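You operate a simulated robot arm through the tools that you are given. There is no shell and no other tool.

You run a simulated robot arm. Do the job below in one go: nothing can be reset, and whatever is moved stays where it is left.

JOB
Set the controls near the top of the left grey table. At the end: the switch of the label printer is switched off; the knob on the display box is turned to HUMID; the key marked on of display box is switched on; the key marked on under the screen is switched on; whatever was shut is shut again. Leave all else as you found it, and nothing knocked over.

It is judged by the outcome, as a careful person would: the job done as asked, and still so three seconds after it is handed in. It fails if anything else is knocked over, pushed out of place, dropped, spilled or broken.

ROBOT AND FRAMES
A 7-joint arm with a two-finger parallel gripper, fixed in place. Base frame: the origin is on the floor under the middle of its stand, x ahead of it, y to its left, z up; the work surface is at about z = 0.725. Units: m, rad, N and s.
It reaches about 1.479 m from its shoulder. Its first joint turns from -2.897 to 2.897 rad. Payload 4.4 kg.
The TCP is the grasp point between the finger pads, 0.023 m short of the fingertips. In the tool frame z runs along the fingers and y along their closing line. Largest opening 0.094 m; finger width 0.038, thickness 0.01; the body of the gripper, 0.054 by 0.096 m, starts 0.039 m behind the TCP.
Orientation is told as [roll, pitch, yaw] about the base's x, y, z axes, in that order, counted from this pose: with the fingers straight down and closing along the base's y, the tool's x points along the base's -x, its y along +y and its z along -z.

CONTROLS
- The arm moves only by the tool nudge_tool. Its argument "series" is a list that holds one entry, the list of rows, each a list of 7 numbers: the turn, a rotation vector about the tool's x, y, z in rad, then the shift along the tool's x, y, z in mm, then the finger opening in mm, from 0 to 94. In form: [[[ax, ay, az, dx, dy, dz, hand], ...]]. A call has 1 to 20 rows; each row shifts and turns the commanded pose from where the row before left it, along the tool's axes as they then stand. Each row takes 0.2 s and may step no farther than 0.05 m and 0.15 rad from the row before; otherwise, or with a gripper value out of range, the whole call is refused. Where a pose cannot be reached the arm comes as near as it can. A force on the tool above 40 N (or 10 N above the force at the start of the call, whichever is more), or a blocked arm, ends the call early, and 0.2 s more pass. Each finger travels about 0.072 m/s and halts on what it meets, pressing with about 31 N; the grip force reading is that of the motor and also rises with nothing between the fingers. The clock runs only during rows and for 0.2 s after the last one: add rows that do not move to give the fingers time. The reply holds the time, the measured pose of the TCP, the force on the tool along the base axes, the opening and the grip force, in the units named above and with some noise, with the torque about the TCP (base axes, N m) and any sound that the robot's microphone picked up.
- Cameras (640 x 400 px; columns grow to the right, rows downward): "scene" is fixed at [0.4017, 0.6518, 1.4286]; the picture's right is [-0.80, -0.60, 0.00], its down [-0.34, 0.46, -0.82] and it looks along [0.49, -0.66, -0.57] (base axes); focal length 273 px, centre (320, 200). "wrist" rides on the gripper at [0.086, 0.016, -0.075] in the tool frame; the picture's right is [-0.18, 0.98, 0.00], its down [-0.58, -0.11, -0.81] and it looks along [-0.79, -0.15, 0.59] (tool axes); focal length 243 px, centre (320, 200). There is no depth. A picture from a camera that has moved, and an enlarged one, comes with that camera's place and axes in the base frame and with its lens.
- capture(camera): a new picture of that camera. No time passes.
- inspect(camera, box): a new picture of the part [left, top, right, bottom] of that camera's present view, enlarged. No time passes.
- close_job(): hands the job in; it is judged then, once.

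Places have to be worked out from the pictures, the camera data and where the tool is seen. Open the gripper and draw the arm clear of the work before you hand the job in, unless the task says otherwise.

The tools are called after ">>>" as a command line: name --argument value ..., lists and objects as JSON in quotes. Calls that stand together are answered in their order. nudge_tool: Moves the arm, as the interface text tells. Its arguments: {"type":"object","properties":{"series":{"type":"array","items":{"type":"array","items":{"type":"array","items":{"type":"number"}}}}},"required":["series"]} The other tools are called the same way: capture (camera) takes a picture; inspect (camera, box) takes an enlarged picture of a part of a camera's view; close_job () hands the job in.

At the start:

```text
clock: 0.0
ee_pos: [0.6601, 0.04, 1.2595]
ee_rot: [0.0, -0.001, 0.0]
ft_force: [-0.1, 0.0, -1.1]
moment: [-0.01, 0.0, 0.0]
width: 0.0943
gripper_force: 0.1
```

scene: 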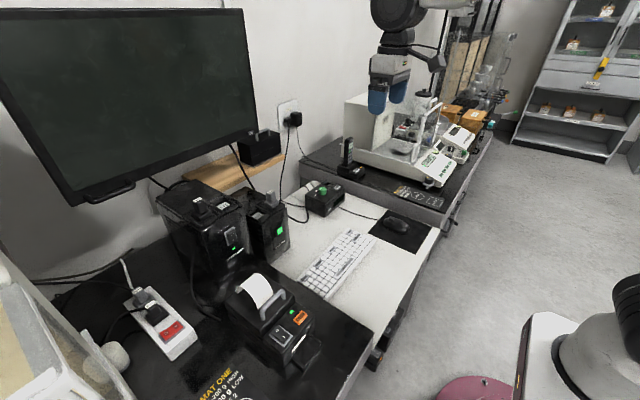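
wrist: 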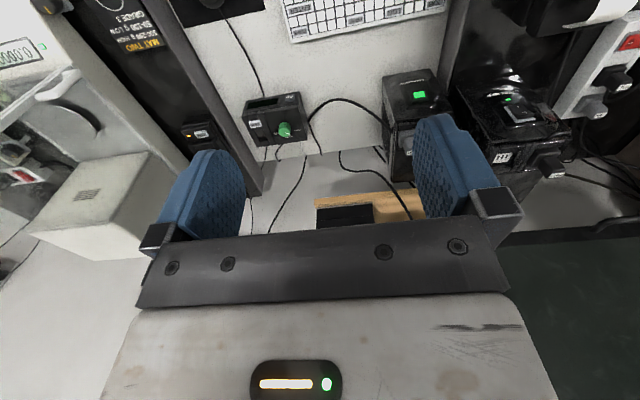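

I start by looking closer at the scene: the printer, the black boxes, the display box with the green knob.

>>> inspect --camera "scene" --box '[140, 160, 340, 285]'

>>> inspect --camera "scene" --box '[100, 260, 340, 400]'

>>> inspect --camera "wrist" --box '[230, 60, 430, 185]'

>>> inspect --camera "scene" --box '[280, 80, 500, 220]'

```text
3.20 times, centred on (240, 222) of scene
camera zoom: at [0.4017, 0.6518, 1.4286], right [-0.8, -0.6, 0.0], down [-0.34, 0.46, -0.82], along [0.49, -0.66, -0.57], focal length 872 px, centre (576, 128)
```

zoom: 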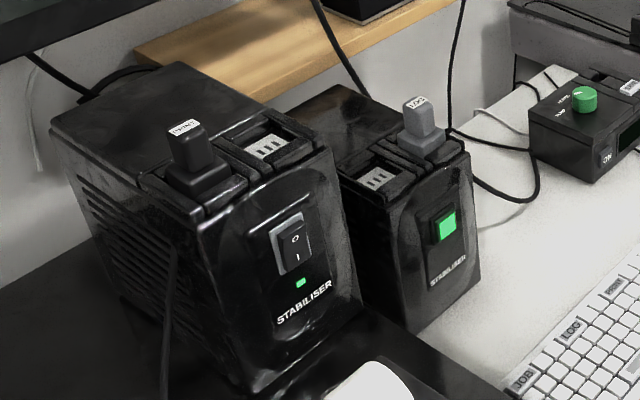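

```text
2.67 times, centred on (220, 330) of scene
camera zoom: at [0.4017, 0.6518, 1.4286], right [-0.8, -0.6, 0.0], down [-0.34, 0.46, -0.82], along [0.49, -0.66, -0.57], focal length 727 px, centre (587, -147)
```

zoom: 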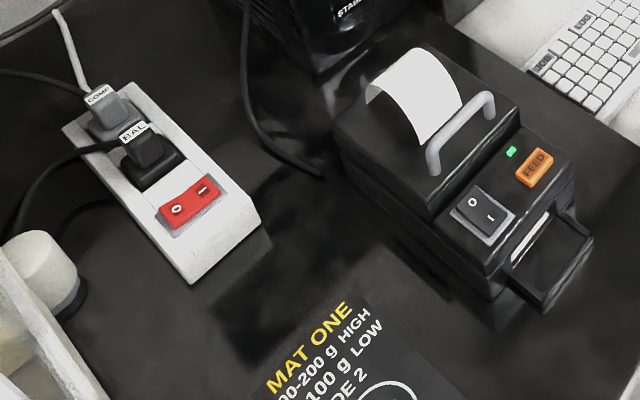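

```text
3.20 times, centred on (330, 122) of wrist
camera zoom: at [0.5734, 0.0563, 1.3349], right [0.18, 0.98, 0.0], down [0.58, -0.11, 0.81], along [0.79, -0.15, -0.59], focal length 776 px, centre (288, 448)
```

zoom: 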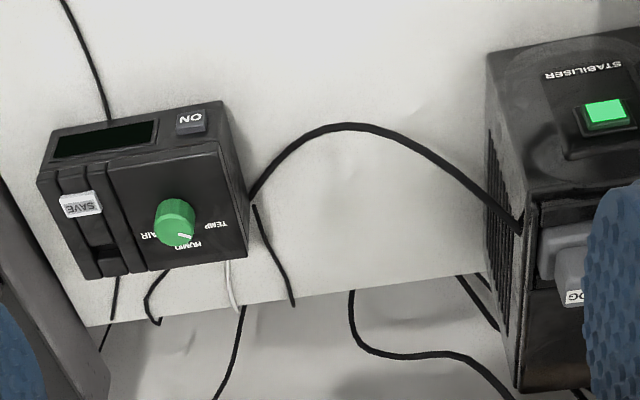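

```text
2.86 times, centred on (390, 150) of scene
camera zoom: at [0.4017, 0.6518, 1.4286], right [-0.8, -0.6, 0.0], down [-0.34, 0.46, -0.82], along [0.49, -0.66, -0.57], focal length 779 px, centre (120, 343)
```

zoom: 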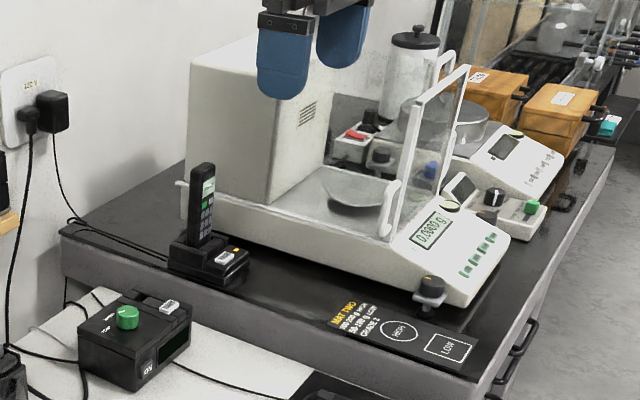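

Now the monitor's lower edge and the region near it, to find the "on" key under the screen.

>>> inspect --camera "scene" --box '[60, 160, 160, 222]'

>>> inspect --camera "scene" --box '[290, 165, 370, 215]'

>>> inspect --camera "scene" --box '[220, 260, 330, 380]'

>>> inspect --camera "scene" --box '[0, 240, 160, 400]'

>>> inspect --camera "scene" --box '[270, 220, 450, 400]'

>>> inspect --camera "wrist" --box '[370, 0, 640, 200]'

>>> inspect --camera "wrist" --box '[0, 0, 270, 200]'

```text
6.40 times, centred on (110, 191) of scene
camera zoom: at [0.4017, 0.6518, 1.4286], right [-0.8, -0.6, 0.0], down [-0.34, 0.46, -0.82], along [0.49, -0.66, -0.57], focal length 1745 px, centre (1664, 258)
```

zoom: 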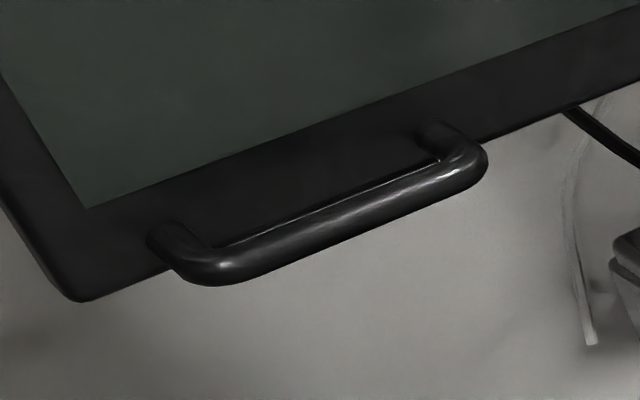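

```text
8.00 times, centred on (330, 190) of scene
camera zoom: at [0.4017, 0.6518, 1.4286], right [-0.8, -0.6, 0.0], down [-0.34, 0.46, -0.82], along [0.49, -0.66, -0.57], focal length 2181 px, centre (240, 280)
```

zoom: 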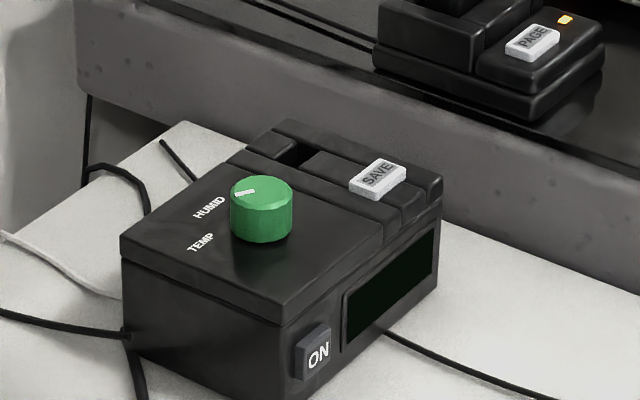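

```text
3.33 times, centred on (275, 320) of scene
camera zoom: at [0.4017, 0.6518, 1.4286], right [-0.8, -0.6, 0.0], down [-0.34, 0.46, -0.82], along [0.49, -0.66, -0.57], focal length 909 px, centre (470, -200)
```

zoom: 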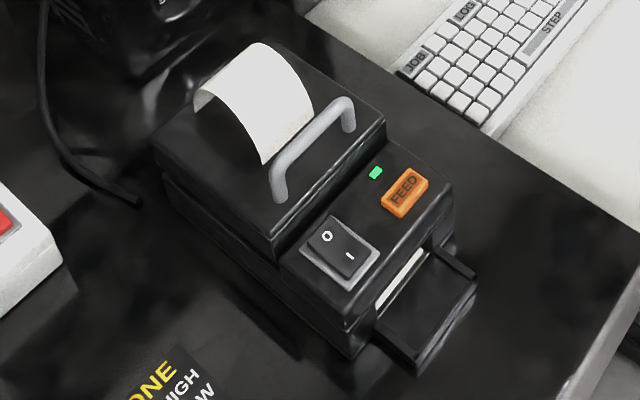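

```text
2.50 times, centred on (80, 320) of scene
camera zoom: at [0.4017, 0.6518, 1.4286], right [-0.8, -0.6, 0.0], down [-0.34, 0.46, -0.82], along [0.49, -0.66, -0.57], focal length 682 px, centre (920, -100)
```

zoom: 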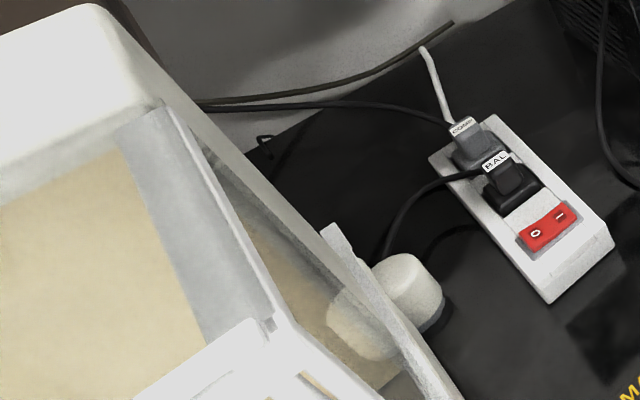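

```text
2.22 times, centred on (360, 310) of scene
camera zoom: at [0.4017, 0.6518, 1.4286], right [-0.8, -0.6, 0.0], down [-0.34, 0.46, -0.82], along [0.49, -0.66, -0.57], focal length 606 px, centre (231, -44)
```

zoom: 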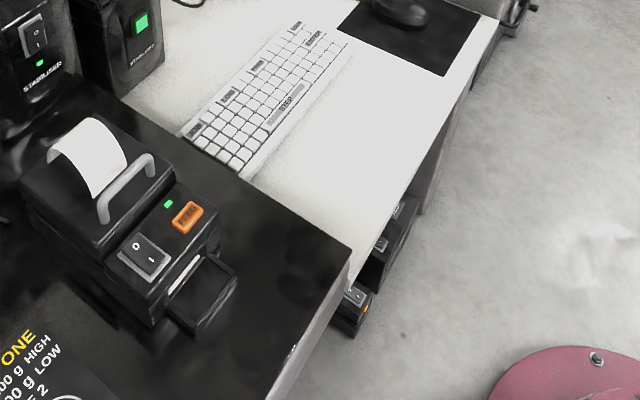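

```text
2.00 times, centred on (505, 100) of wrist
camera zoom: at [0.5734, 0.0563, 1.3349], right [0.18, 0.98, 0.0], down [0.58, -0.11, 0.81], along [0.79, -0.15, -0.59], focal length 485 px, centre (-50, 400)
```

zoom: 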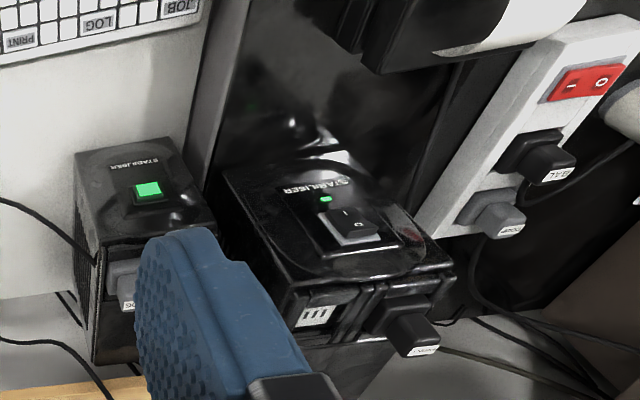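

```text
2.00 times, centred on (135, 100) of wrist
camera zoom: at [0.5734, 0.0563, 1.3349], right [0.18, 0.98, 0.0], down [0.58, -0.11, 0.81], along [0.79, -0.15, -0.59], focal length 485 px, centre (690, 400)
```

zoom: 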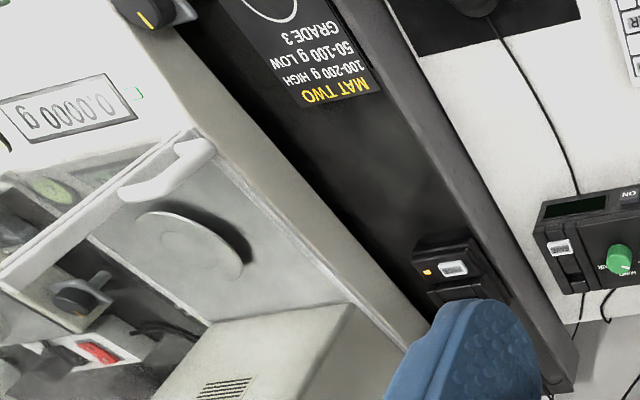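

The monitor has a handle on its lower bezel, so it may be a swing cover with a key behind it. I tilt the hand up and shift it left in free air to look at the monitor with the wrist camera.

>>> nudge_tool --series '[[[0, -0.15, 0, 0, 45, 0, 94], [0, -0.15, 0, 0, 45, 0, 94], [0, -0.15, 0, 0, 45, 0, 94], [0, -0.15, 0, 0, 45, 0, 94], [0, 0, 0, 0, 0, 0, 94]]]'

>>> capture --camera "wrist"

>>> capture --camera "scene"

```text
clock: 1.2
ee_pos: [0.6591, 0.2209, 1.2604]
ee_rot: [-0.002, -0.6, 0.0]
ft_force: [0.5, -0.6, 0.3]
moment: [0.0, 0.0, 0.01]
width: 0.0936
gripper_force: 0.1
```

```text
taken
camera wrist: at [0.5457, 0.2373, 1.2723], right [0.15, 0.98, 0.1], down [0.02, -0.11, 0.99], along [0.99, -0.15, -0.04], focal length 243 px, centre (320, 200)
```

wrist: 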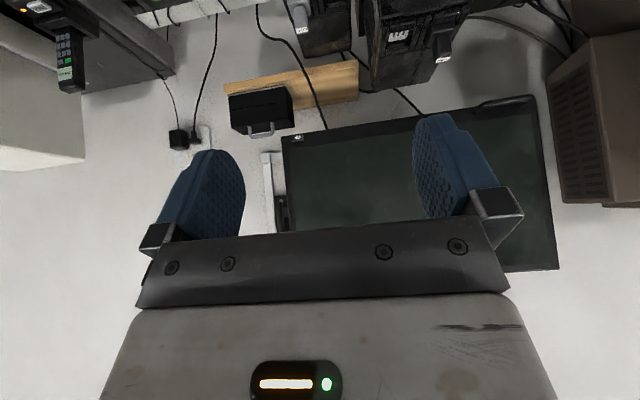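

```text
taken
```

scene: 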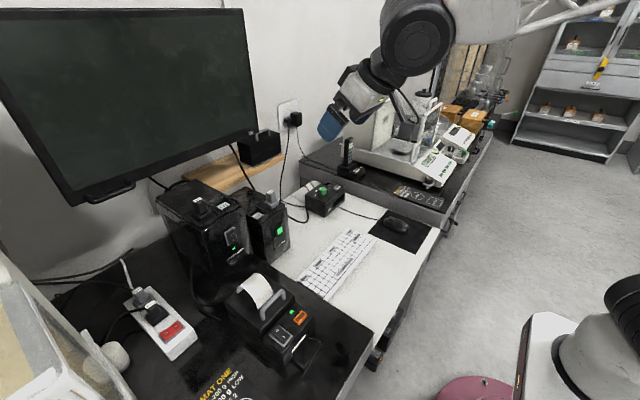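

The monitor sits on a wall bracket at its right side; there is also a black case with a handle on the shelf. Zooming in on those.

>>> inspect --camera "wrist" --box '[210, 60, 370, 160]'

>>> inspect --camera "wrist" --box '[240, 120, 340, 240]'

>>> inspect --camera "wrist" --box '[430, 80, 640, 210]'

>>> inspect --camera "wrist" --box '[360, 0, 580, 130]'

>>> inspect --camera "scene" --box '[180, 110, 300, 185]'

```text
4.00 times, centred on (290, 110) of wrist
camera zoom: at [0.5457, 0.2373, 1.2723], right [0.15, 0.98, 0.1], down [0.02, -0.11, 0.99], along [0.99, -0.15, -0.04], focal length 970 px, centre (440, 560)
```

zoom: 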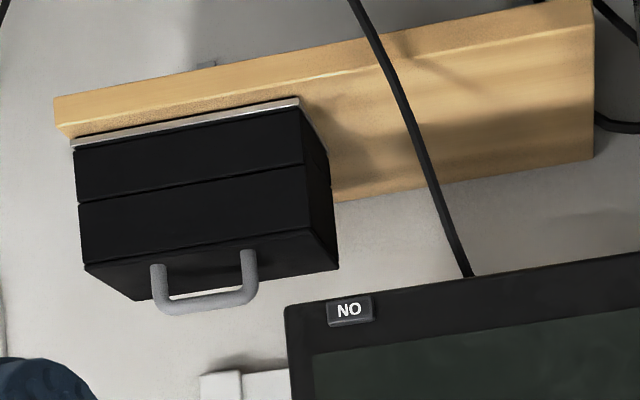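

```text
3.33 times, centred on (290, 180) of wrist
camera zoom: at [0.5457, 0.2373, 1.2723], right [0.15, 0.98, 0.1], down [0.02, -0.11, 0.99], along [0.99, -0.15, -0.04], focal length 809 px, centre (420, 267)
```

zoom: 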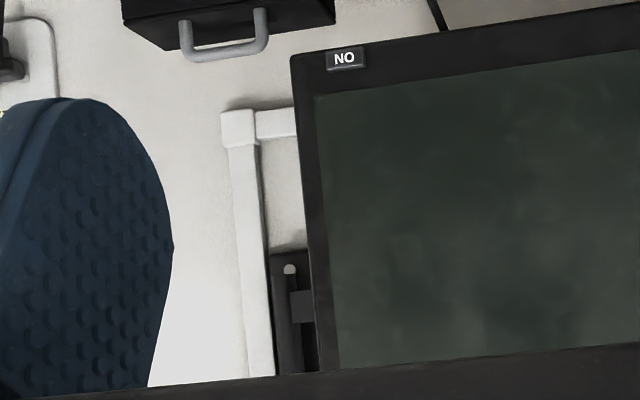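

```text
3.05 times, centred on (535, 145) of wrist
camera zoom: at [0.5457, 0.2373, 1.2723], right [0.15, 0.98, 0.1], down [0.02, -0.11, 0.99], along [0.99, -0.15, -0.04], focal length 739 px, centre (-335, 368)
```

zoom: 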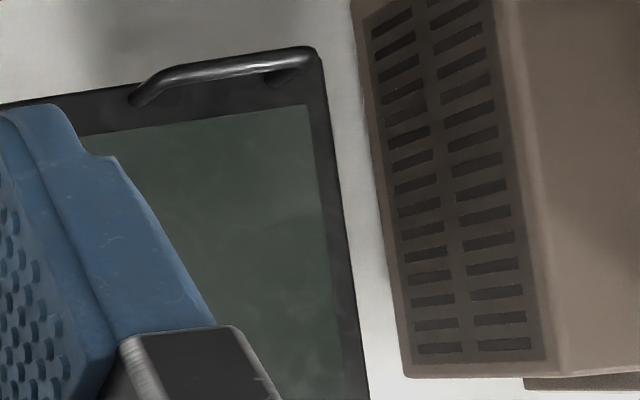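

```text
2.91 times, centred on (470, 65) of wrist
camera zoom: at [0.5457, 0.2373, 1.2723], right [0.15, 0.98, 0.1], down [0.02, -0.11, 0.99], along [0.99, -0.15, -0.04], focal length 706 px, centre (-116, 593)
```

zoom: 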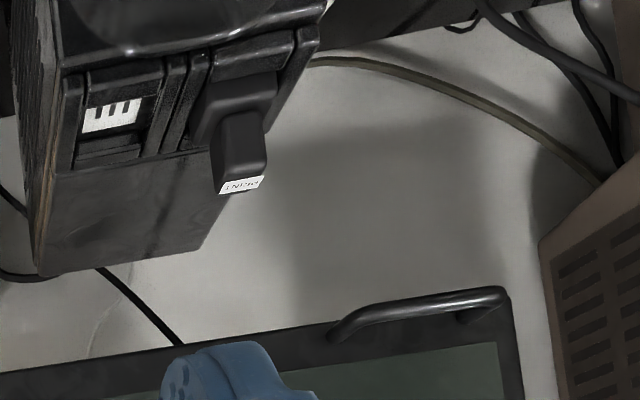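

```text
5.33 times, centred on (240, 148) of scene
camera zoom: at [0.4017, 0.6518, 1.4286], right [-0.8, -0.6, 0.0], down [-0.34, 0.46, -0.82], along [0.49, -0.66, -0.57], focal length 1454 px, centre (747, 480)
```

zoom: 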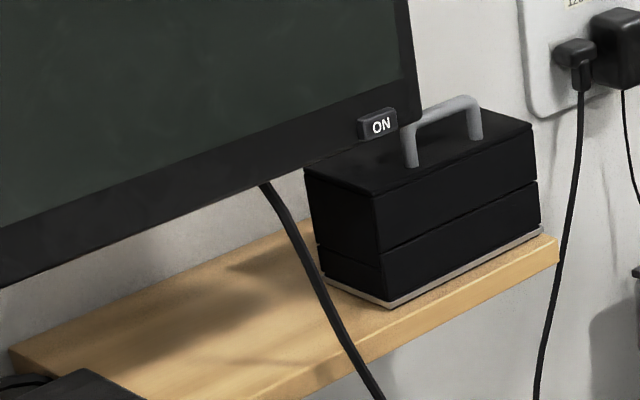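

The monitor's key "ON" sits on its lower right bezel, the printer's rocker shows O/I, and the display box has the green knob and an ON key on its front. I level the hand and move over toward the display box for a closer look.

>>> nudge_tool --series '[[[0, 0.15, 0, 0, -45, 0, 94], [0, 0.15, 0, 0, -45, 0, 94], [0, 0.15, 0, 0, -45, 0, 94], [0, 0.15, 0, 0, -45, 0, 94], [0, 0, 0, -15, -38, 30, 94], [0, 0, 0, -15, -38, 30, 94], [0, 0, 0, -15, -38, 30, 94], [0, 0, 0, -15, -38, 30, 94], [0, 0, 0, 0, 0, 40, 94], [0, 0, 0, 0, 0, 40, 94], [0, 0, 0, 0, 0, 0, 94]]]'

>>> capture --camera "wrist"

>>> capture --camera "scene"

```text
refused: row 5 steps farther than a row can; nothing moved
```

```text
taken
camera wrist: at [0.5457, 0.2373, 1.2723], right [0.15, 0.98, 0.1], down [0.02, -0.11, 0.99], along [0.99, -0.15, -0.04], focal length 243 px, centre (320, 200)
```

wrist: 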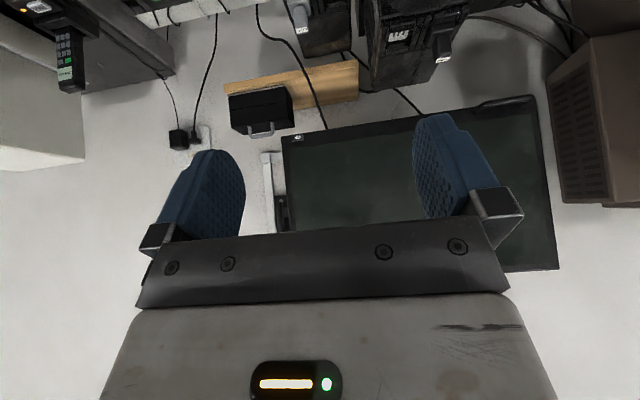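

```text
taken
```

scene: 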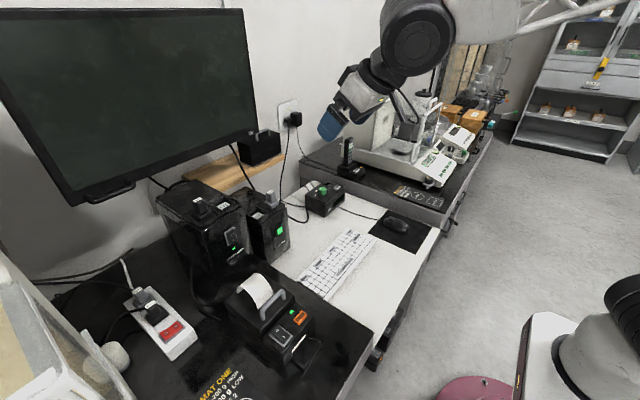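

The step was slightly over 50 mm, so nothing moved; I repeat with smaller steps.

>>> nudge_tool --series '[[[0, 0.15, 0, 0, -45, 0, 94], [0, 0.15, 0, 0, -45, 0, 94], [0, 0.15, 0, 0, -45, 0, 94], [0, 0.15, 0, 0, -45, 0, 94], [0, 0, 0, -15, -38, 20, 94], [0, 0, 0, -15, -38, 20, 94], [0, 0, 0, -15, -38, 20, 94], [0, 0, 0, -15, -38, 20, 94], [0, 0, 0, -15, 0, 40, 94], [0, 0, 0, -15, 0, 40, 94], [0, 0, 0, -15, 0, 40, 94], [0, 0, 0, 0, 0, 0, 94]]]'

>>> capture --camera "wrist"

>>> capture --camera "scene"

```text
clock: 3.8
ee_pos: [0.7635, -0.1129, 1.0586]
ee_rot: [0.0, 0.0, -0.001]
ft_force: [-0.1, -0.1, -0.7]
moment: [0.0, 0.0, 0.01]
width: 0.0943
gripper_force: 0.1
```

```text
taken
camera wrist: at [0.6777, -0.096, 1.1343], right [0.18, 0.98, 0.0], down [0.58, -0.11, 0.81], along [0.79, -0.15, -0.59], focal length 243 px, centre (320, 200)
```

wrist: 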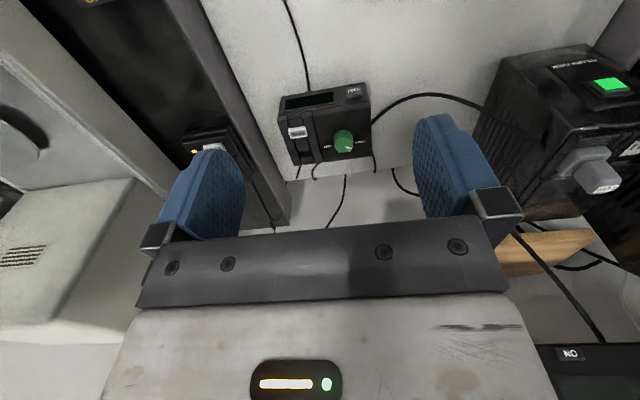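

```text
taken
```

scene: 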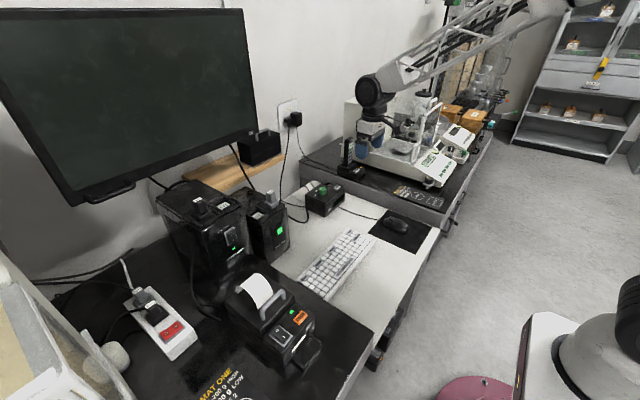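

>>> inspect --camera "wrist" --box '[264, 65, 408, 185]'

>>> inspect --camera "scene" --box '[298, 170, 362, 220]'

```text
3.33 times, centred on (336, 125) of wrist
camera zoom: at [0.6777, -0.096, 1.1343], right [0.18, 0.98, 0.0], down [0.58, -0.11, 0.81], along [0.79, -0.15, -0.59], focal length 809 px, centre (267, 450)
```

zoom: 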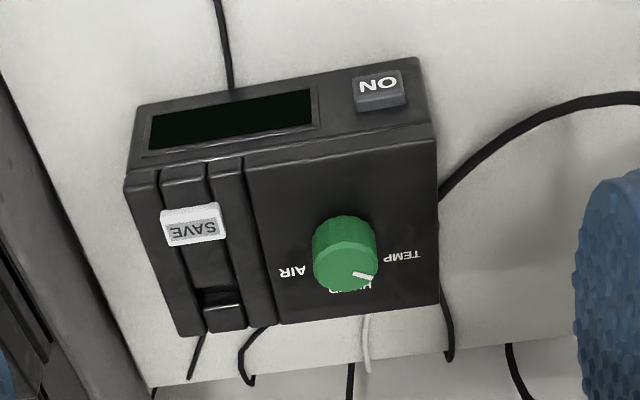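

```text
8.00 times, centred on (330, 195) of scene
camera zoom: at [0.4017, 0.6518, 1.4286], right [-0.8, -0.6, 0.0], down [-0.34, 0.46, -0.82], along [0.49, -0.66, -0.57], focal length 2181 px, centre (240, 240)
```

zoom: 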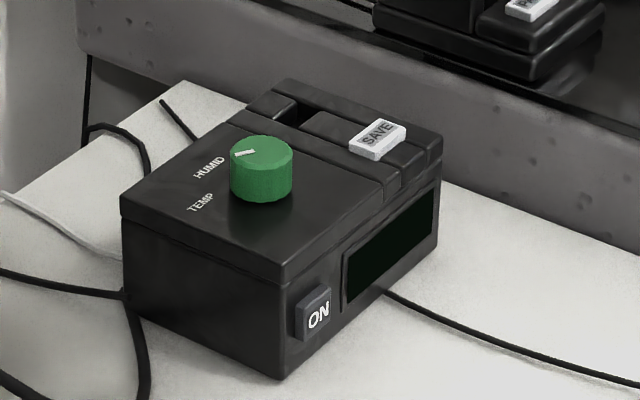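

The knob pointer looks to be at TEMP (toward +x+y) and HUMID is straight back (+x); I put the knob's top centre near (0.951, -0.108, 0.826), the box front at x≈0.90. I move closer for a clearer look.

>>> nudge_tool --series '[[[0, 0, 0, -34, 1, 32, 60], [0, 0, 0, -34, 1, 32, 60], [0, 0, 0, -34, 1, 32, 60], [0, 0, 0, -34, 1, 32, 60], [0, 0, 0, 0, 0, 0, 60]]]'

>>> capture --camera "wrist"

>>> inspect --camera "wrist" --box '[230, 40, 430, 165]'

>>> capture --camera "scene"

```text
clock: 5.0
ee_pos: [0.9007, -0.109, 0.9313]
ee_rot: [0.0, 0.0, 0.0]
ft_force: [0.8, 1.1, 0.2]
moment: [0.01, 0.03, 0.01]
width: 0.0602
gripper_force: 0.0
```

```text
taken
camera wrist: at [0.8149, -0.0911, 1.0066], right [0.18, 0.98, 0.0], down [0.58, -0.11, 0.81], along [0.79, -0.15, -0.59], focal length 243 px, centre (320, 200)
```

wrist: 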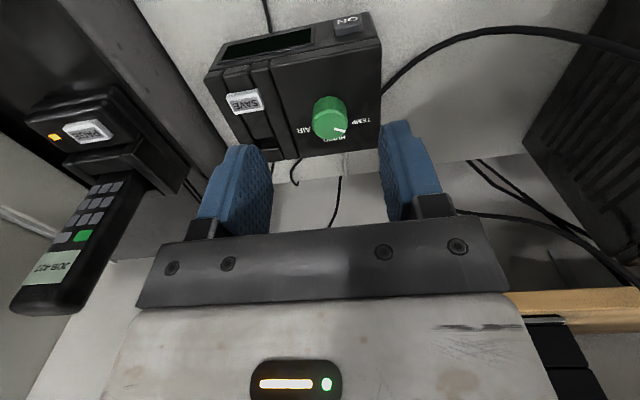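

```text
3.20 times, centred on (330, 102) of wrist
camera zoom: at [0.8149, -0.0911, 1.0066], right [0.18, 0.98, 0.0], down [0.58, -0.11, 0.81], along [0.79, -0.15, -0.59], focal length 776 px, centre (288, 512)
```

zoom: 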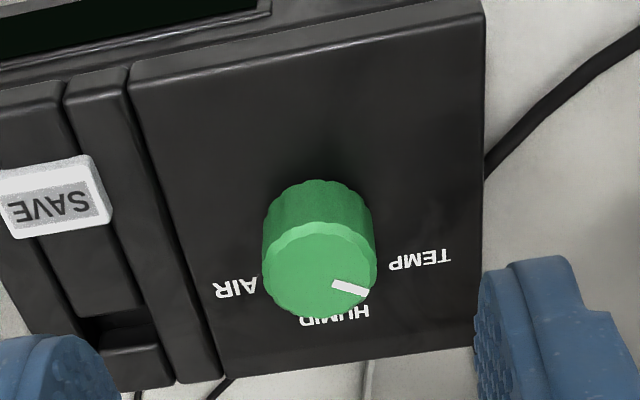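

```text
taken
```

scene: 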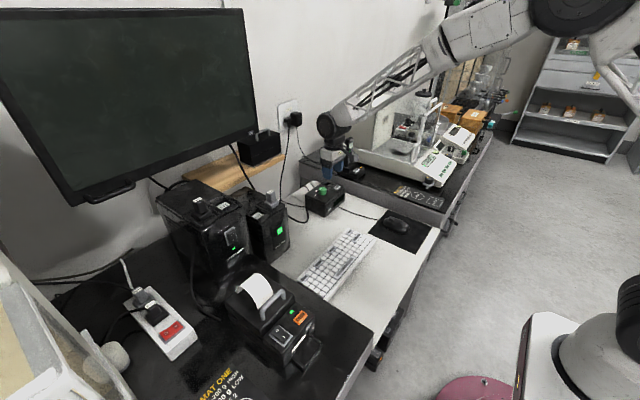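

The pointer is at about +50° (TEMP) and HUMID is at 0° (straight +x). I centre over the knob at (0.949, -0.1075) and lower the open fingers around it.

>>> nudge_tool --series '[[[0, 0, 0, -24, 1, 0, 60], [0, 0, 0, -24, 0.5, 0, 60], [0, 0, 0, 0, 0, 32, 60], [0, 0, 0, 0, 0, 32, 60], [0, 0, 0, 0, 0, 20, 60], [0, 0, 0, 0, 0, 12, 60], [0, 0, 0, 0, 0, 0, 60]]]'

>>> capture --camera "wrist"

>>> inspect --camera "scene" --box '[290, 150, 370, 220]'

```text
clock: 6.6
ee_pos: [0.9484, -0.1077, 0.8369]
ee_rot: [-0.001, 0.001, 0.001]
ft_force: [-0.2, 0.1, 0.2]
moment: [-0.01, 0.03, -0.03]
width: 0.0603
gripper_force: 0.0
```

```text
taken
camera wrist: at [0.8625, -0.0904, 0.9109], right [0.18, 0.98, 0.0], down [0.58, -0.11, 0.81], along [0.79, -0.15, -0.59], focal length 243 px, centre (320, 200)
```

wrist: 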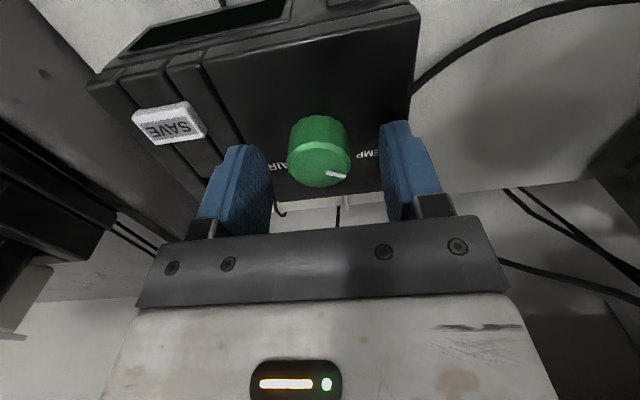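

```text
5.71 times, centred on (330, 185) of scene
camera zoom: at [0.4017, 0.6518, 1.4286], right [-0.8, -0.6, 0.0], down [-0.34, 0.46, -0.82], along [0.49, -0.66, -0.57], focal length 1558 px, centre (263, 286)
```

zoom: 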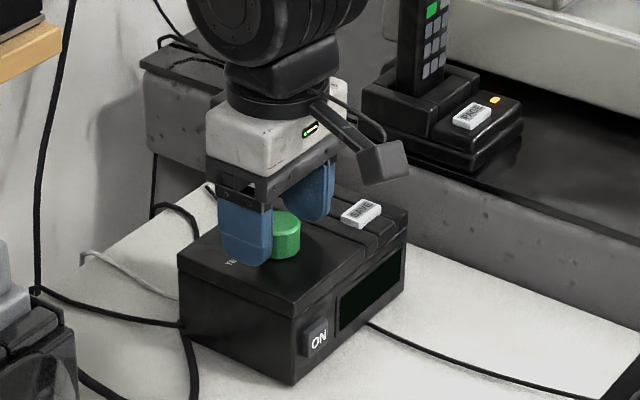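

The knob sits between the fingers. I lower 5 mm more and close on it.

>>> nudge_tool --series '[[[0, 0, 0, 0, 0, 5, 60], [0, 0, 0, 0, 0, 0, 25], [0, 0, 0, 0, 0, 0, 25], [0, 0, 0, 0, 0, 0, 25]]]'

>>> capture --camera "wrist"

```text
clock: 7.6
ee_pos: [0.9491, -0.1092, 0.8304]
ee_rot: [0.0, -0.001, 0.001]
ft_force: [1.8, -15.8, -1.4]
moment: [-0.17, 0.12, -0.06]
width: 0.0316
gripper_force: 45.5
```

```text
taken
camera wrist: at [0.8623, -0.091, 0.9058], right [0.18, 0.98, 0.0], down [0.58, -0.11, 0.81], along [0.79, -0.15, -0.59], focal length 243 px, centre (320, 200)
```

wrist: 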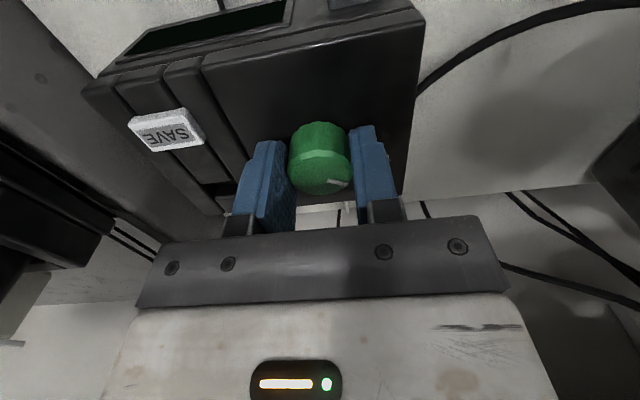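

The grip holds at 31.6 mm (knob width) but there's a 16 N sideways load toward -y, so I shift 1.5 mm to -y to relieve it.

>>> nudge_tool --series '[[[0, 0, 0, 0, -1.5, 0, 25], [0, 0, 0, 0, 0, 0, 25]]]'

```text
clock: 8.2
ee_pos: [0.9492, -0.1088, 0.8301]
ee_rot: [0.0, 0.0, 0.0]
ft_force: [-5.6, 3.0, 2.4]
moment: [-0.08, -0.64, -0.12]
width: 0.0313
gripper_force: 45.4
```

Load relieved. Now I turn the knob clockwise seen from above (base yaw negative = tool z positive) in small steps and check.

>>> nudge_tool --series '[[[0, 0, 0.12, 0, 0, 0, 25], [0, 0, 0.12, 0, 0, 0, 25], [0, 0, 0.12, 0, 0, 0, 25], [0, 0, 0, 0, 0, 0, 25]]]'

>>> capture --camera "wrist"

>>> inspect --camera "scene" --box '[290, 150, 370, 220]'

```text
clock: 9.2
ee_pos: [0.9496, -0.1077, 0.8313]
ee_rot: [0.0, 0.002, -0.364]
ft_force: [-6.8, 17.8, 3.7]
moment: [0.2, 0.12, -0.02]
width: 0.0314
gripper_force: 45.0
```

```text
taken
camera wrist: at [0.8736, -0.0617, 0.9058], right [0.52, 0.85, 0.0], down [0.51, -0.31, 0.81], along [0.69, -0.42, -0.59], focal length 243 px, centre (320, 200)
```

wrist: 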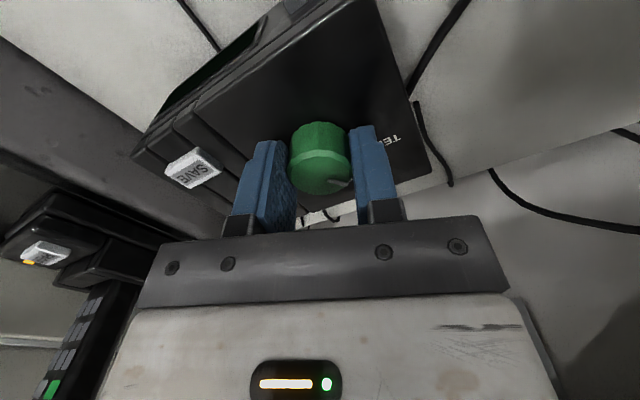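

```text
5.71 times, centred on (330, 185) of scene
camera zoom: at [0.4017, 0.6518, 1.4286], right [-0.8, -0.6, 0.0], down [-0.34, 0.46, -0.82], along [0.49, -0.66, -0.57], focal length 1558 px, centre (263, 286)
```

zoom: 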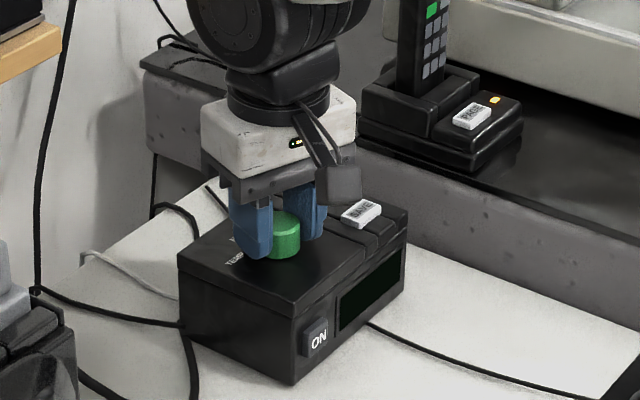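

The pointer turns with the gripper and the box stays put. I relieve the +y load slightly and continue the turn to about 0.87 rad total.

>>> nudge_tool --series '[[[0, 0, 0.0, 0.5, 1.2, 0, 25], [0, 0, 0.12, 0, 0, 0, 25], [0, 0, 0.13, 0, 0, 0, 25], [0, 0, 0.13, 0, 0, 0, 25], [0, 0, 0.13, 0, 0, 0, 25], [0, 0, 0, 0, 0, 0, 25]]]'

>>> capture --camera "wrist"

>>> inspect --camera "scene" --box '[290, 150, 370, 220]'

```text
clock: 10.6
ee_pos: [0.9492, -0.1088, 0.8302]
ee_rot: [0.0, -0.001, -0.873]
ft_force: [-8.2, -15.2, -1.1]
moment: [-0.66, -0.23, 0.04]
width: 0.0315
gripper_force: 44.5
```

```text
taken
camera wrist: at [0.9055, -0.0309, 0.9058], right [0.87, 0.49, 0.0], down [0.29, -0.52, 0.81], along [0.4, -0.7, -0.59], focal length 243 px, centre (320, 200)
```

wrist: 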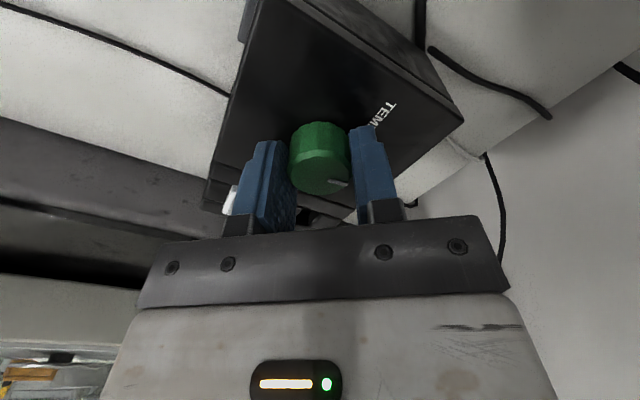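

```text
5.71 times, centred on (330, 185) of scene
camera zoom: at [0.4017, 0.6518, 1.4286], right [-0.8, -0.6, 0.0], down [-0.34, 0.46, -0.82], along [0.49, -0.66, -0.57], focal length 1558 px, centre (263, 286)
```

zoom: 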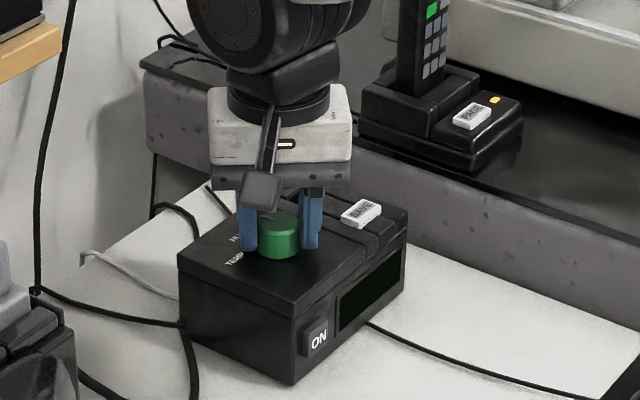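

The knob has turned 50°, pointer now toward +x. I release it, lift and return the yaw for a check picture.

>>> nudge_tool --series '[[[0, 0, 0, 0, 0, 0, 50], [0, 0, 0, 0, 0, 0, 60], [0, 0, 0, 0, 0, -25, 60], [0, 0, 0, 0, 0, -35, 60], [0, 0, -0.15, 0, 0, -35, 60], [0, 0, -0.15, 0, 0, 0, 60], [0, 0, -0.15, 0, 0, 0, 60], [0, 0, -0.15, 0, 0, 0, 60], [0, 0, -0.15, 0, 0, 0, 60], [0, 0, -0.123, 0, 0, 0, 60], [0, 0, 0, 45, 0, 0, 60], [0, 0, 0, 0, 0, 0, 60]]]'

>>> capture --camera "wrist"

>>> inspect --camera "wrist" --box '[230, 40, 430, 165]'

>>> inspect --camera "scene" --box '[298, 170, 362, 220]'

```text
clock: 13.2
ee_pos: [0.9033, -0.1077, 0.9252]
ee_rot: [0.002, 0.001, 0.001]
ft_force: [0.3, 0.3, -0.2]
moment: [-0.01, 0.02, 0.01]
width: 0.0598
gripper_force: 0.0
```

```text
taken
camera wrist: at [0.8168, -0.0908, 1.0008], right [0.18, 0.98, 0.0], down [0.58, -0.11, 0.81], along [0.79, -0.15, -0.59], focal length 243 px, centre (320, 200)
```

wrist: 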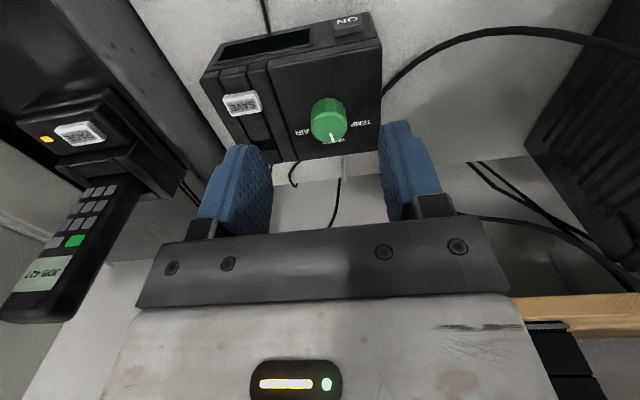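

```text
3.20 times, centred on (330, 102) of wrist
camera zoom: at [0.8168, -0.0908, 1.0008], right [0.18, 0.98, 0.0], down [0.58, -0.11, 0.81], along [0.79, -0.15, -0.59], focal length 776 px, centre (288, 512)
```

zoom: 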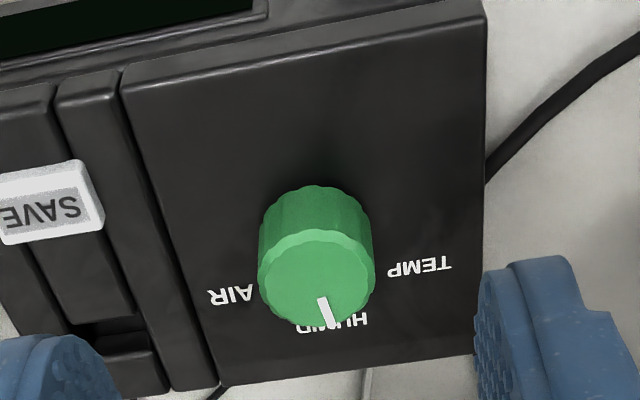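

```text
8.00 times, centred on (330, 195) of scene
camera zoom: at [0.4017, 0.6518, 1.4286], right [-0.8, -0.6, 0.0], down [-0.34, 0.46, -0.82], along [0.49, -0.66, -0.57], focal length 2181 px, centre (240, 240)
```

zoom: 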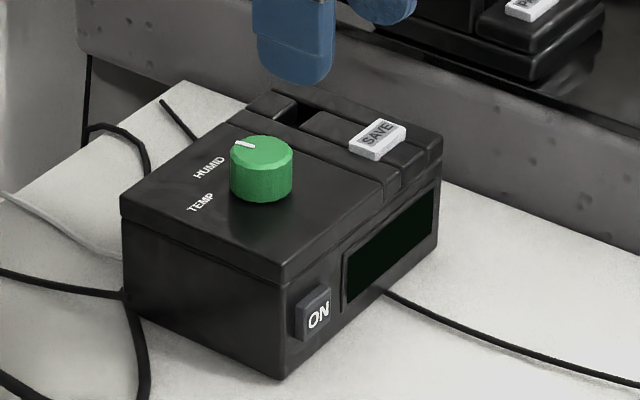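

HUMID is set: the pointer points straight at the HUMID label and the box hasn't moved. Next is the ON key on its front; I back off and zoom in to locate it.

>>> nudge_tool --series '[[[0, 0, 0, 45, 0, 0, 0], [0, 0, 0, 45, 0, 0, 0], [0, 0, 0, 40, 0, 0, 0], [0, 0, 0, 0, 0, 0, 0]]]'

>>> capture --camera "wrist"

>>> inspect --camera "wrist" --box '[250, 70, 400, 165]'

>>> inspect --camera "scene" --box '[300, 185, 364, 225]'

```text
clock: 14.2
ee_pos: [0.7734, -0.1082, 0.9262]
ee_rot: [0.0, 0.0, 0.002]
ft_force: [-0.7, 1.4, -0.2]
moment: [-0.01, 0.0, 0.02]
width: 0.0
gripper_force: 31.7
```

```text
taken
camera wrist: at [0.6855, -0.0915, 1.001], right [0.18, 0.98, 0.0], down [0.58, -0.11, 0.81], along [0.79, -0.15, -0.59], focal length 243 px, centre (320, 200)
```

wrist: 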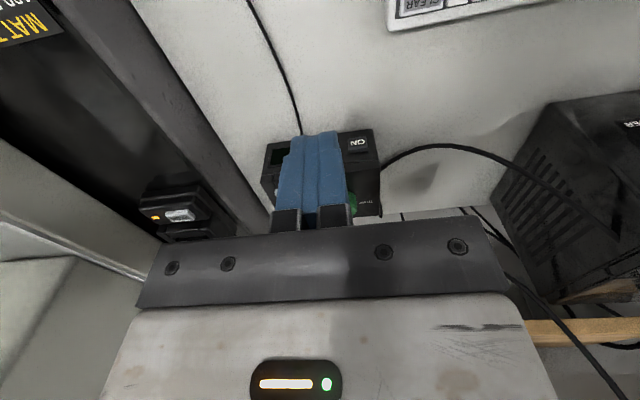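

```text
4.21 times, centred on (325, 118) of wrist
camera zoom: at [0.6855, -0.0915, 1.001], right [0.18, 0.98, 0.0], down [0.58, -0.11, 0.81], along [0.79, -0.15, -0.59], focal length 1022 px, centre (299, 547)
```

zoom: 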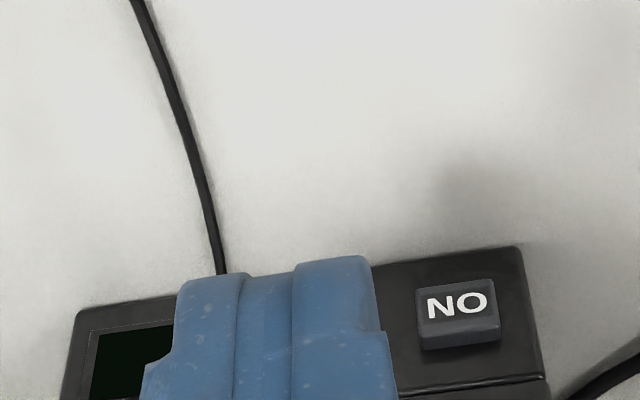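

```text
10.00 times, centred on (332, 205) of scene
camera zoom: at [0.4017, 0.6518, 1.4286], right [-0.8, -0.6, 0.0], down [-0.34, 0.46, -0.82], along [0.49, -0.66, -0.57], focal length 2727 px, centre (200, 150)
```

zoom: 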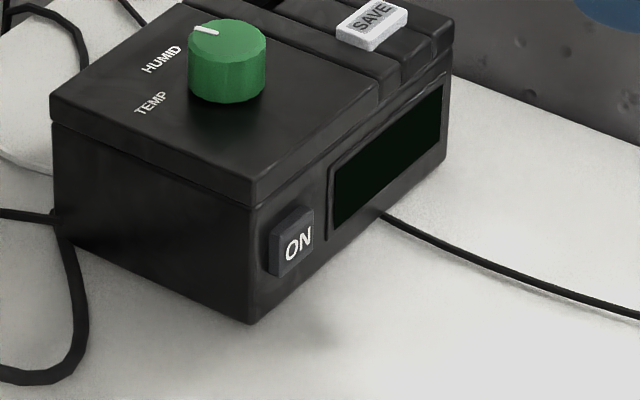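

I put the ON key's face at about x=0.896, y=-0.083, z=0.76 on the box front (x≈0.904). With the fingers closed and vertical I go down in front of it, leaving a gap of about 4 cm.

>>> nudge_tool --series '[[[0, 0, 0, -30, 12.5, 0, 0], [0, 0, 0, -30, 12.5, 0, 0], [0, 0, 0, 0, 0, 45, 0], [0, 0, 0, 0, 0, 45, 0], [0, 0, 0, 0, 0, 40, 0], [0, 0, 0, 0, 0, 28, 0], [0, 0, 0, 0, 0, 0, 0]]]'

>>> capture --camera "wrist"

>>> inspect --camera "scene" --box '[290, 165, 386, 225]'

```text
clock: 15.8
ee_pos: [0.8339, -0.0826, 0.767]
ee_rot: [0.001, 0.0, 0.001]
ft_force: [0.1, -0.5, -1.1]
moment: [-0.04, 0.03, 0.02]
width: 0.0002
gripper_force: 30.4
```

```text
taken
camera wrist: at [0.7472, -0.0648, 0.8418], right [0.18, 0.98, 0.0], down [0.58, -0.11, 0.81], along [0.79, -0.15, -0.59], focal length 243 px, centre (320, 200)
```

wrist: 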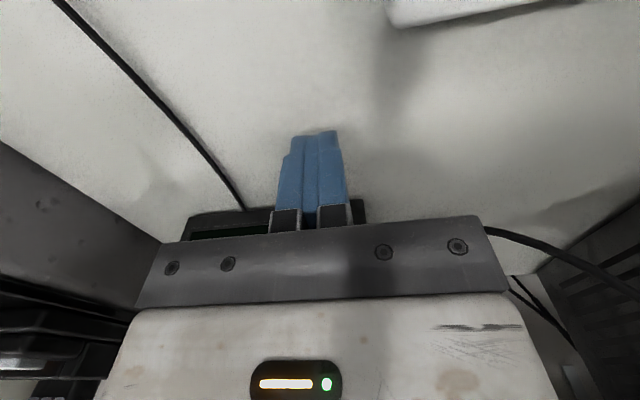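

```text
6.67 times, centred on (338, 195) of scene
camera zoom: at [0.4017, 0.6518, 1.4286], right [-0.8, -0.6, 0.0], down [-0.34, 0.46, -0.82], along [0.49, -0.66, -0.57], focal length 1818 px, centre (200, 233)
```

zoom: 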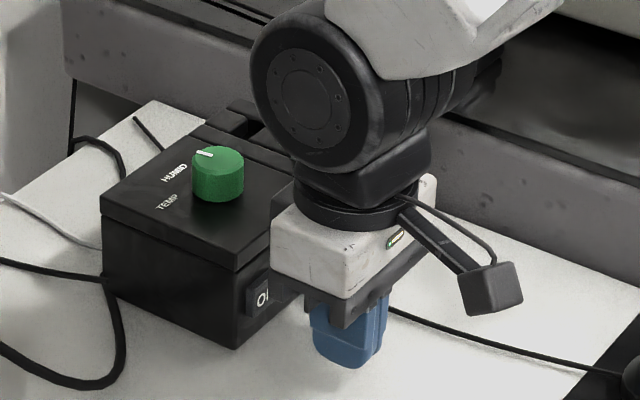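

The finger is in front of the key with clearance all round. I advance toward it, ending with small steps.

>>> nudge_tool --series '[[[0, 0, 0, -18, 0, 0, 0], [0, 0, 0, -16, 0, 0, 0], [0, 0, 0, -3, 0, 0, 0], [0, 0, 0, -2, 0, 0, 0], [0, 0, 0, 0, 0, 0, 0]]]'

>>> inspect --camera "scene" --box '[290, 165, 386, 225]'

>>> capture --camera "wrist"

```text
clock: 17.0
ee_pos: [0.8725, -0.0826, 0.7665]
ee_rot: [-0.001, 0.001, 0.001]
ft_force: [-0.1, -0.1, 0.9]
moment: [0.02, 0.0, -0.01]
width: 0.0
gripper_force: 31.0
```

```text
6.67 times, centred on (338, 195) of scene
camera zoom: at [0.4017, 0.6518, 1.4286], right [-0.8, -0.6, 0.0], down [-0.34, 0.46, -0.82], along [0.49, -0.66, -0.57], focal length 1818 px, centre (200, 233)
```

zoom: 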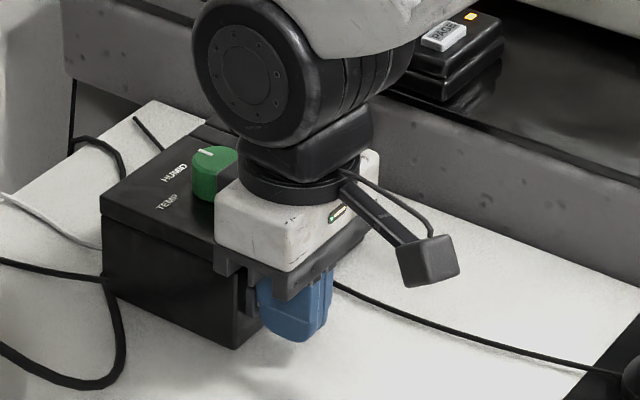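

```text
taken
camera wrist: at [0.7863, -0.0656, 0.8427], right [0.18, 0.98, 0.0], down [0.58, -0.11, 0.81], along [0.79, -0.15, -0.59], focal length 243 px, centre (320, 200)
```

wrist: 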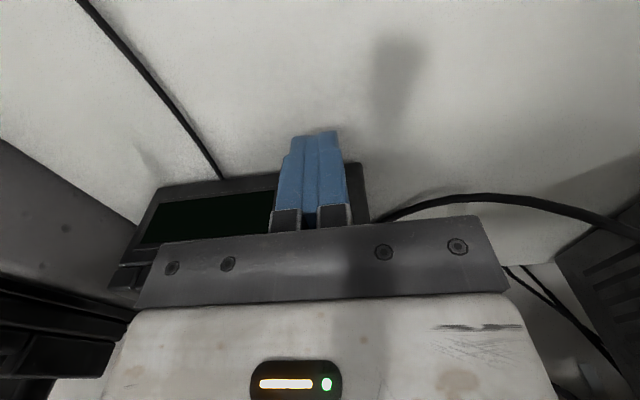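

No contact yet (force ~0). Advancing in 1.5 mm steps while watching the force.

>>> nudge_tool --series '[[[0, 0, 0, -1.5, 0, 0, 0], [0, 0, 0, -1.5, 0, 0, 0], [0, 0, 0, -1.5, 0, 0, 0], [0, 0, 0, 0, 0, 0, 0]]]'

>>> inspect --camera "scene" --box '[290, 165, 386, 225]'

```text
clock: 18.0
ee_pos: [0.8766, -0.0827, 0.767]
ee_rot: [-0.001, -0.001, 0.001]
ft_force: [-1.8, -1.1, -0.6]
moment: [0.0, 0.01, -0.01]
width: 0.0
gripper_force: 30.8
heard: click
```

```text
6.67 times, centred on (338, 195) of scene
camera zoom: at [0.4017, 0.6518, 1.4286], right [-0.8, -0.6, 0.0], down [-0.34, 0.46, -0.82], along [0.49, -0.66, -0.57], focal length 1818 px, centre (200, 233)
```

zoom: 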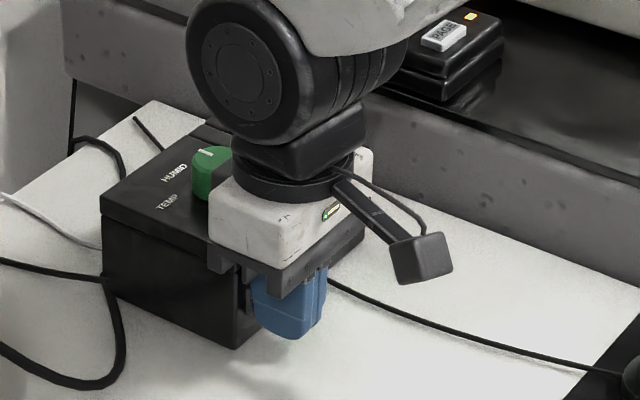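

A click was heard at light force. I back straight off and check the display.

>>> nudge_tool --series '[[[0, 0, 0, 4, 0, 0, 0], [0, 0, 0, 20, 0, 0, 0], [0, 0, 0, 40, 0, 0, 0], [0, 0, 0, 20, 0, -35, 0], [0, 0, 0, 10, 0, -45, 0], [0, 0, 0, 0, -20, -45, 0], [0, 0, 0, 0, -20, 0, 0], [0, 0, 0, 0, 0, 0, 0]]]'

>>> inspect --camera "scene" --box '[300, 175, 364, 225]'

>>> capture --camera "scene"

>>> capture --camera "wrist"

```text
clock: 19.8
ee_pos: [0.7822, -0.1223, 0.8924]
ee_rot: [-0.001, 0.001, 0.001]
ft_force: [-1.2, -0.2, -0.7]
moment: [0.03, 0.0, 0.01]
width: 0.0
gripper_force: 31.8
```

```text
8.00 times, centred on (332, 200) of scene
camera zoom: at [0.4017, 0.6518, 1.4286], right [-0.8, -0.6, 0.0], down [-0.34, 0.46, -0.82], along [0.49, -0.66, -0.57], focal length 2181 px, centre (224, 200)
```

zoom: 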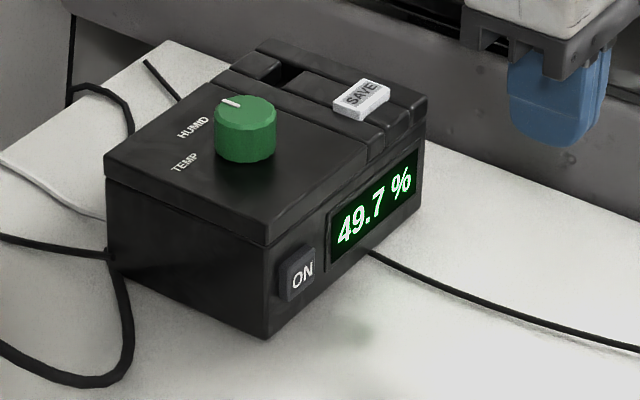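

```text
taken
```

scene: 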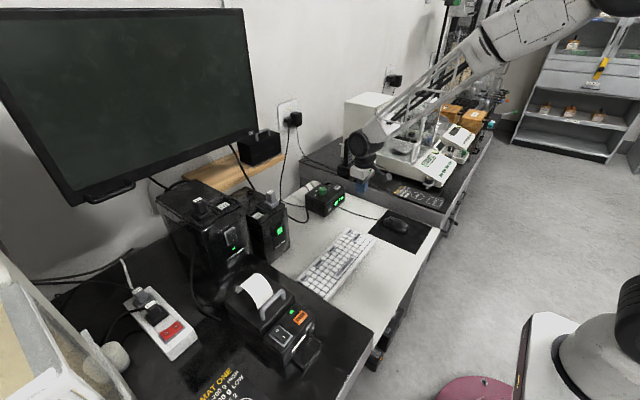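

```text
taken
camera wrist: at [0.6959, -0.1051, 0.9678], right [0.18, 0.98, 0.0], down [0.58, -0.11, 0.81], along [0.79, -0.15, -0.59], focal length 243 px, centre (320, 200)
```

wrist: 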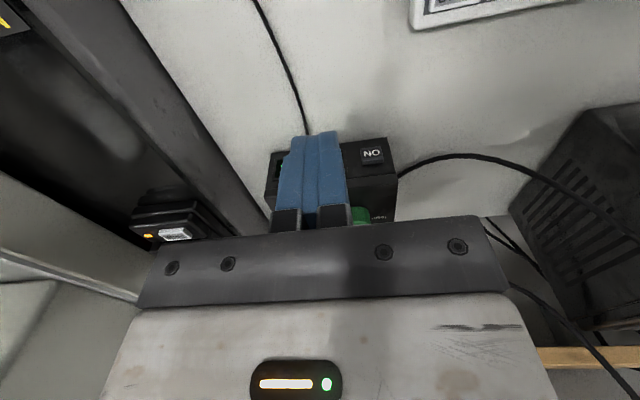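

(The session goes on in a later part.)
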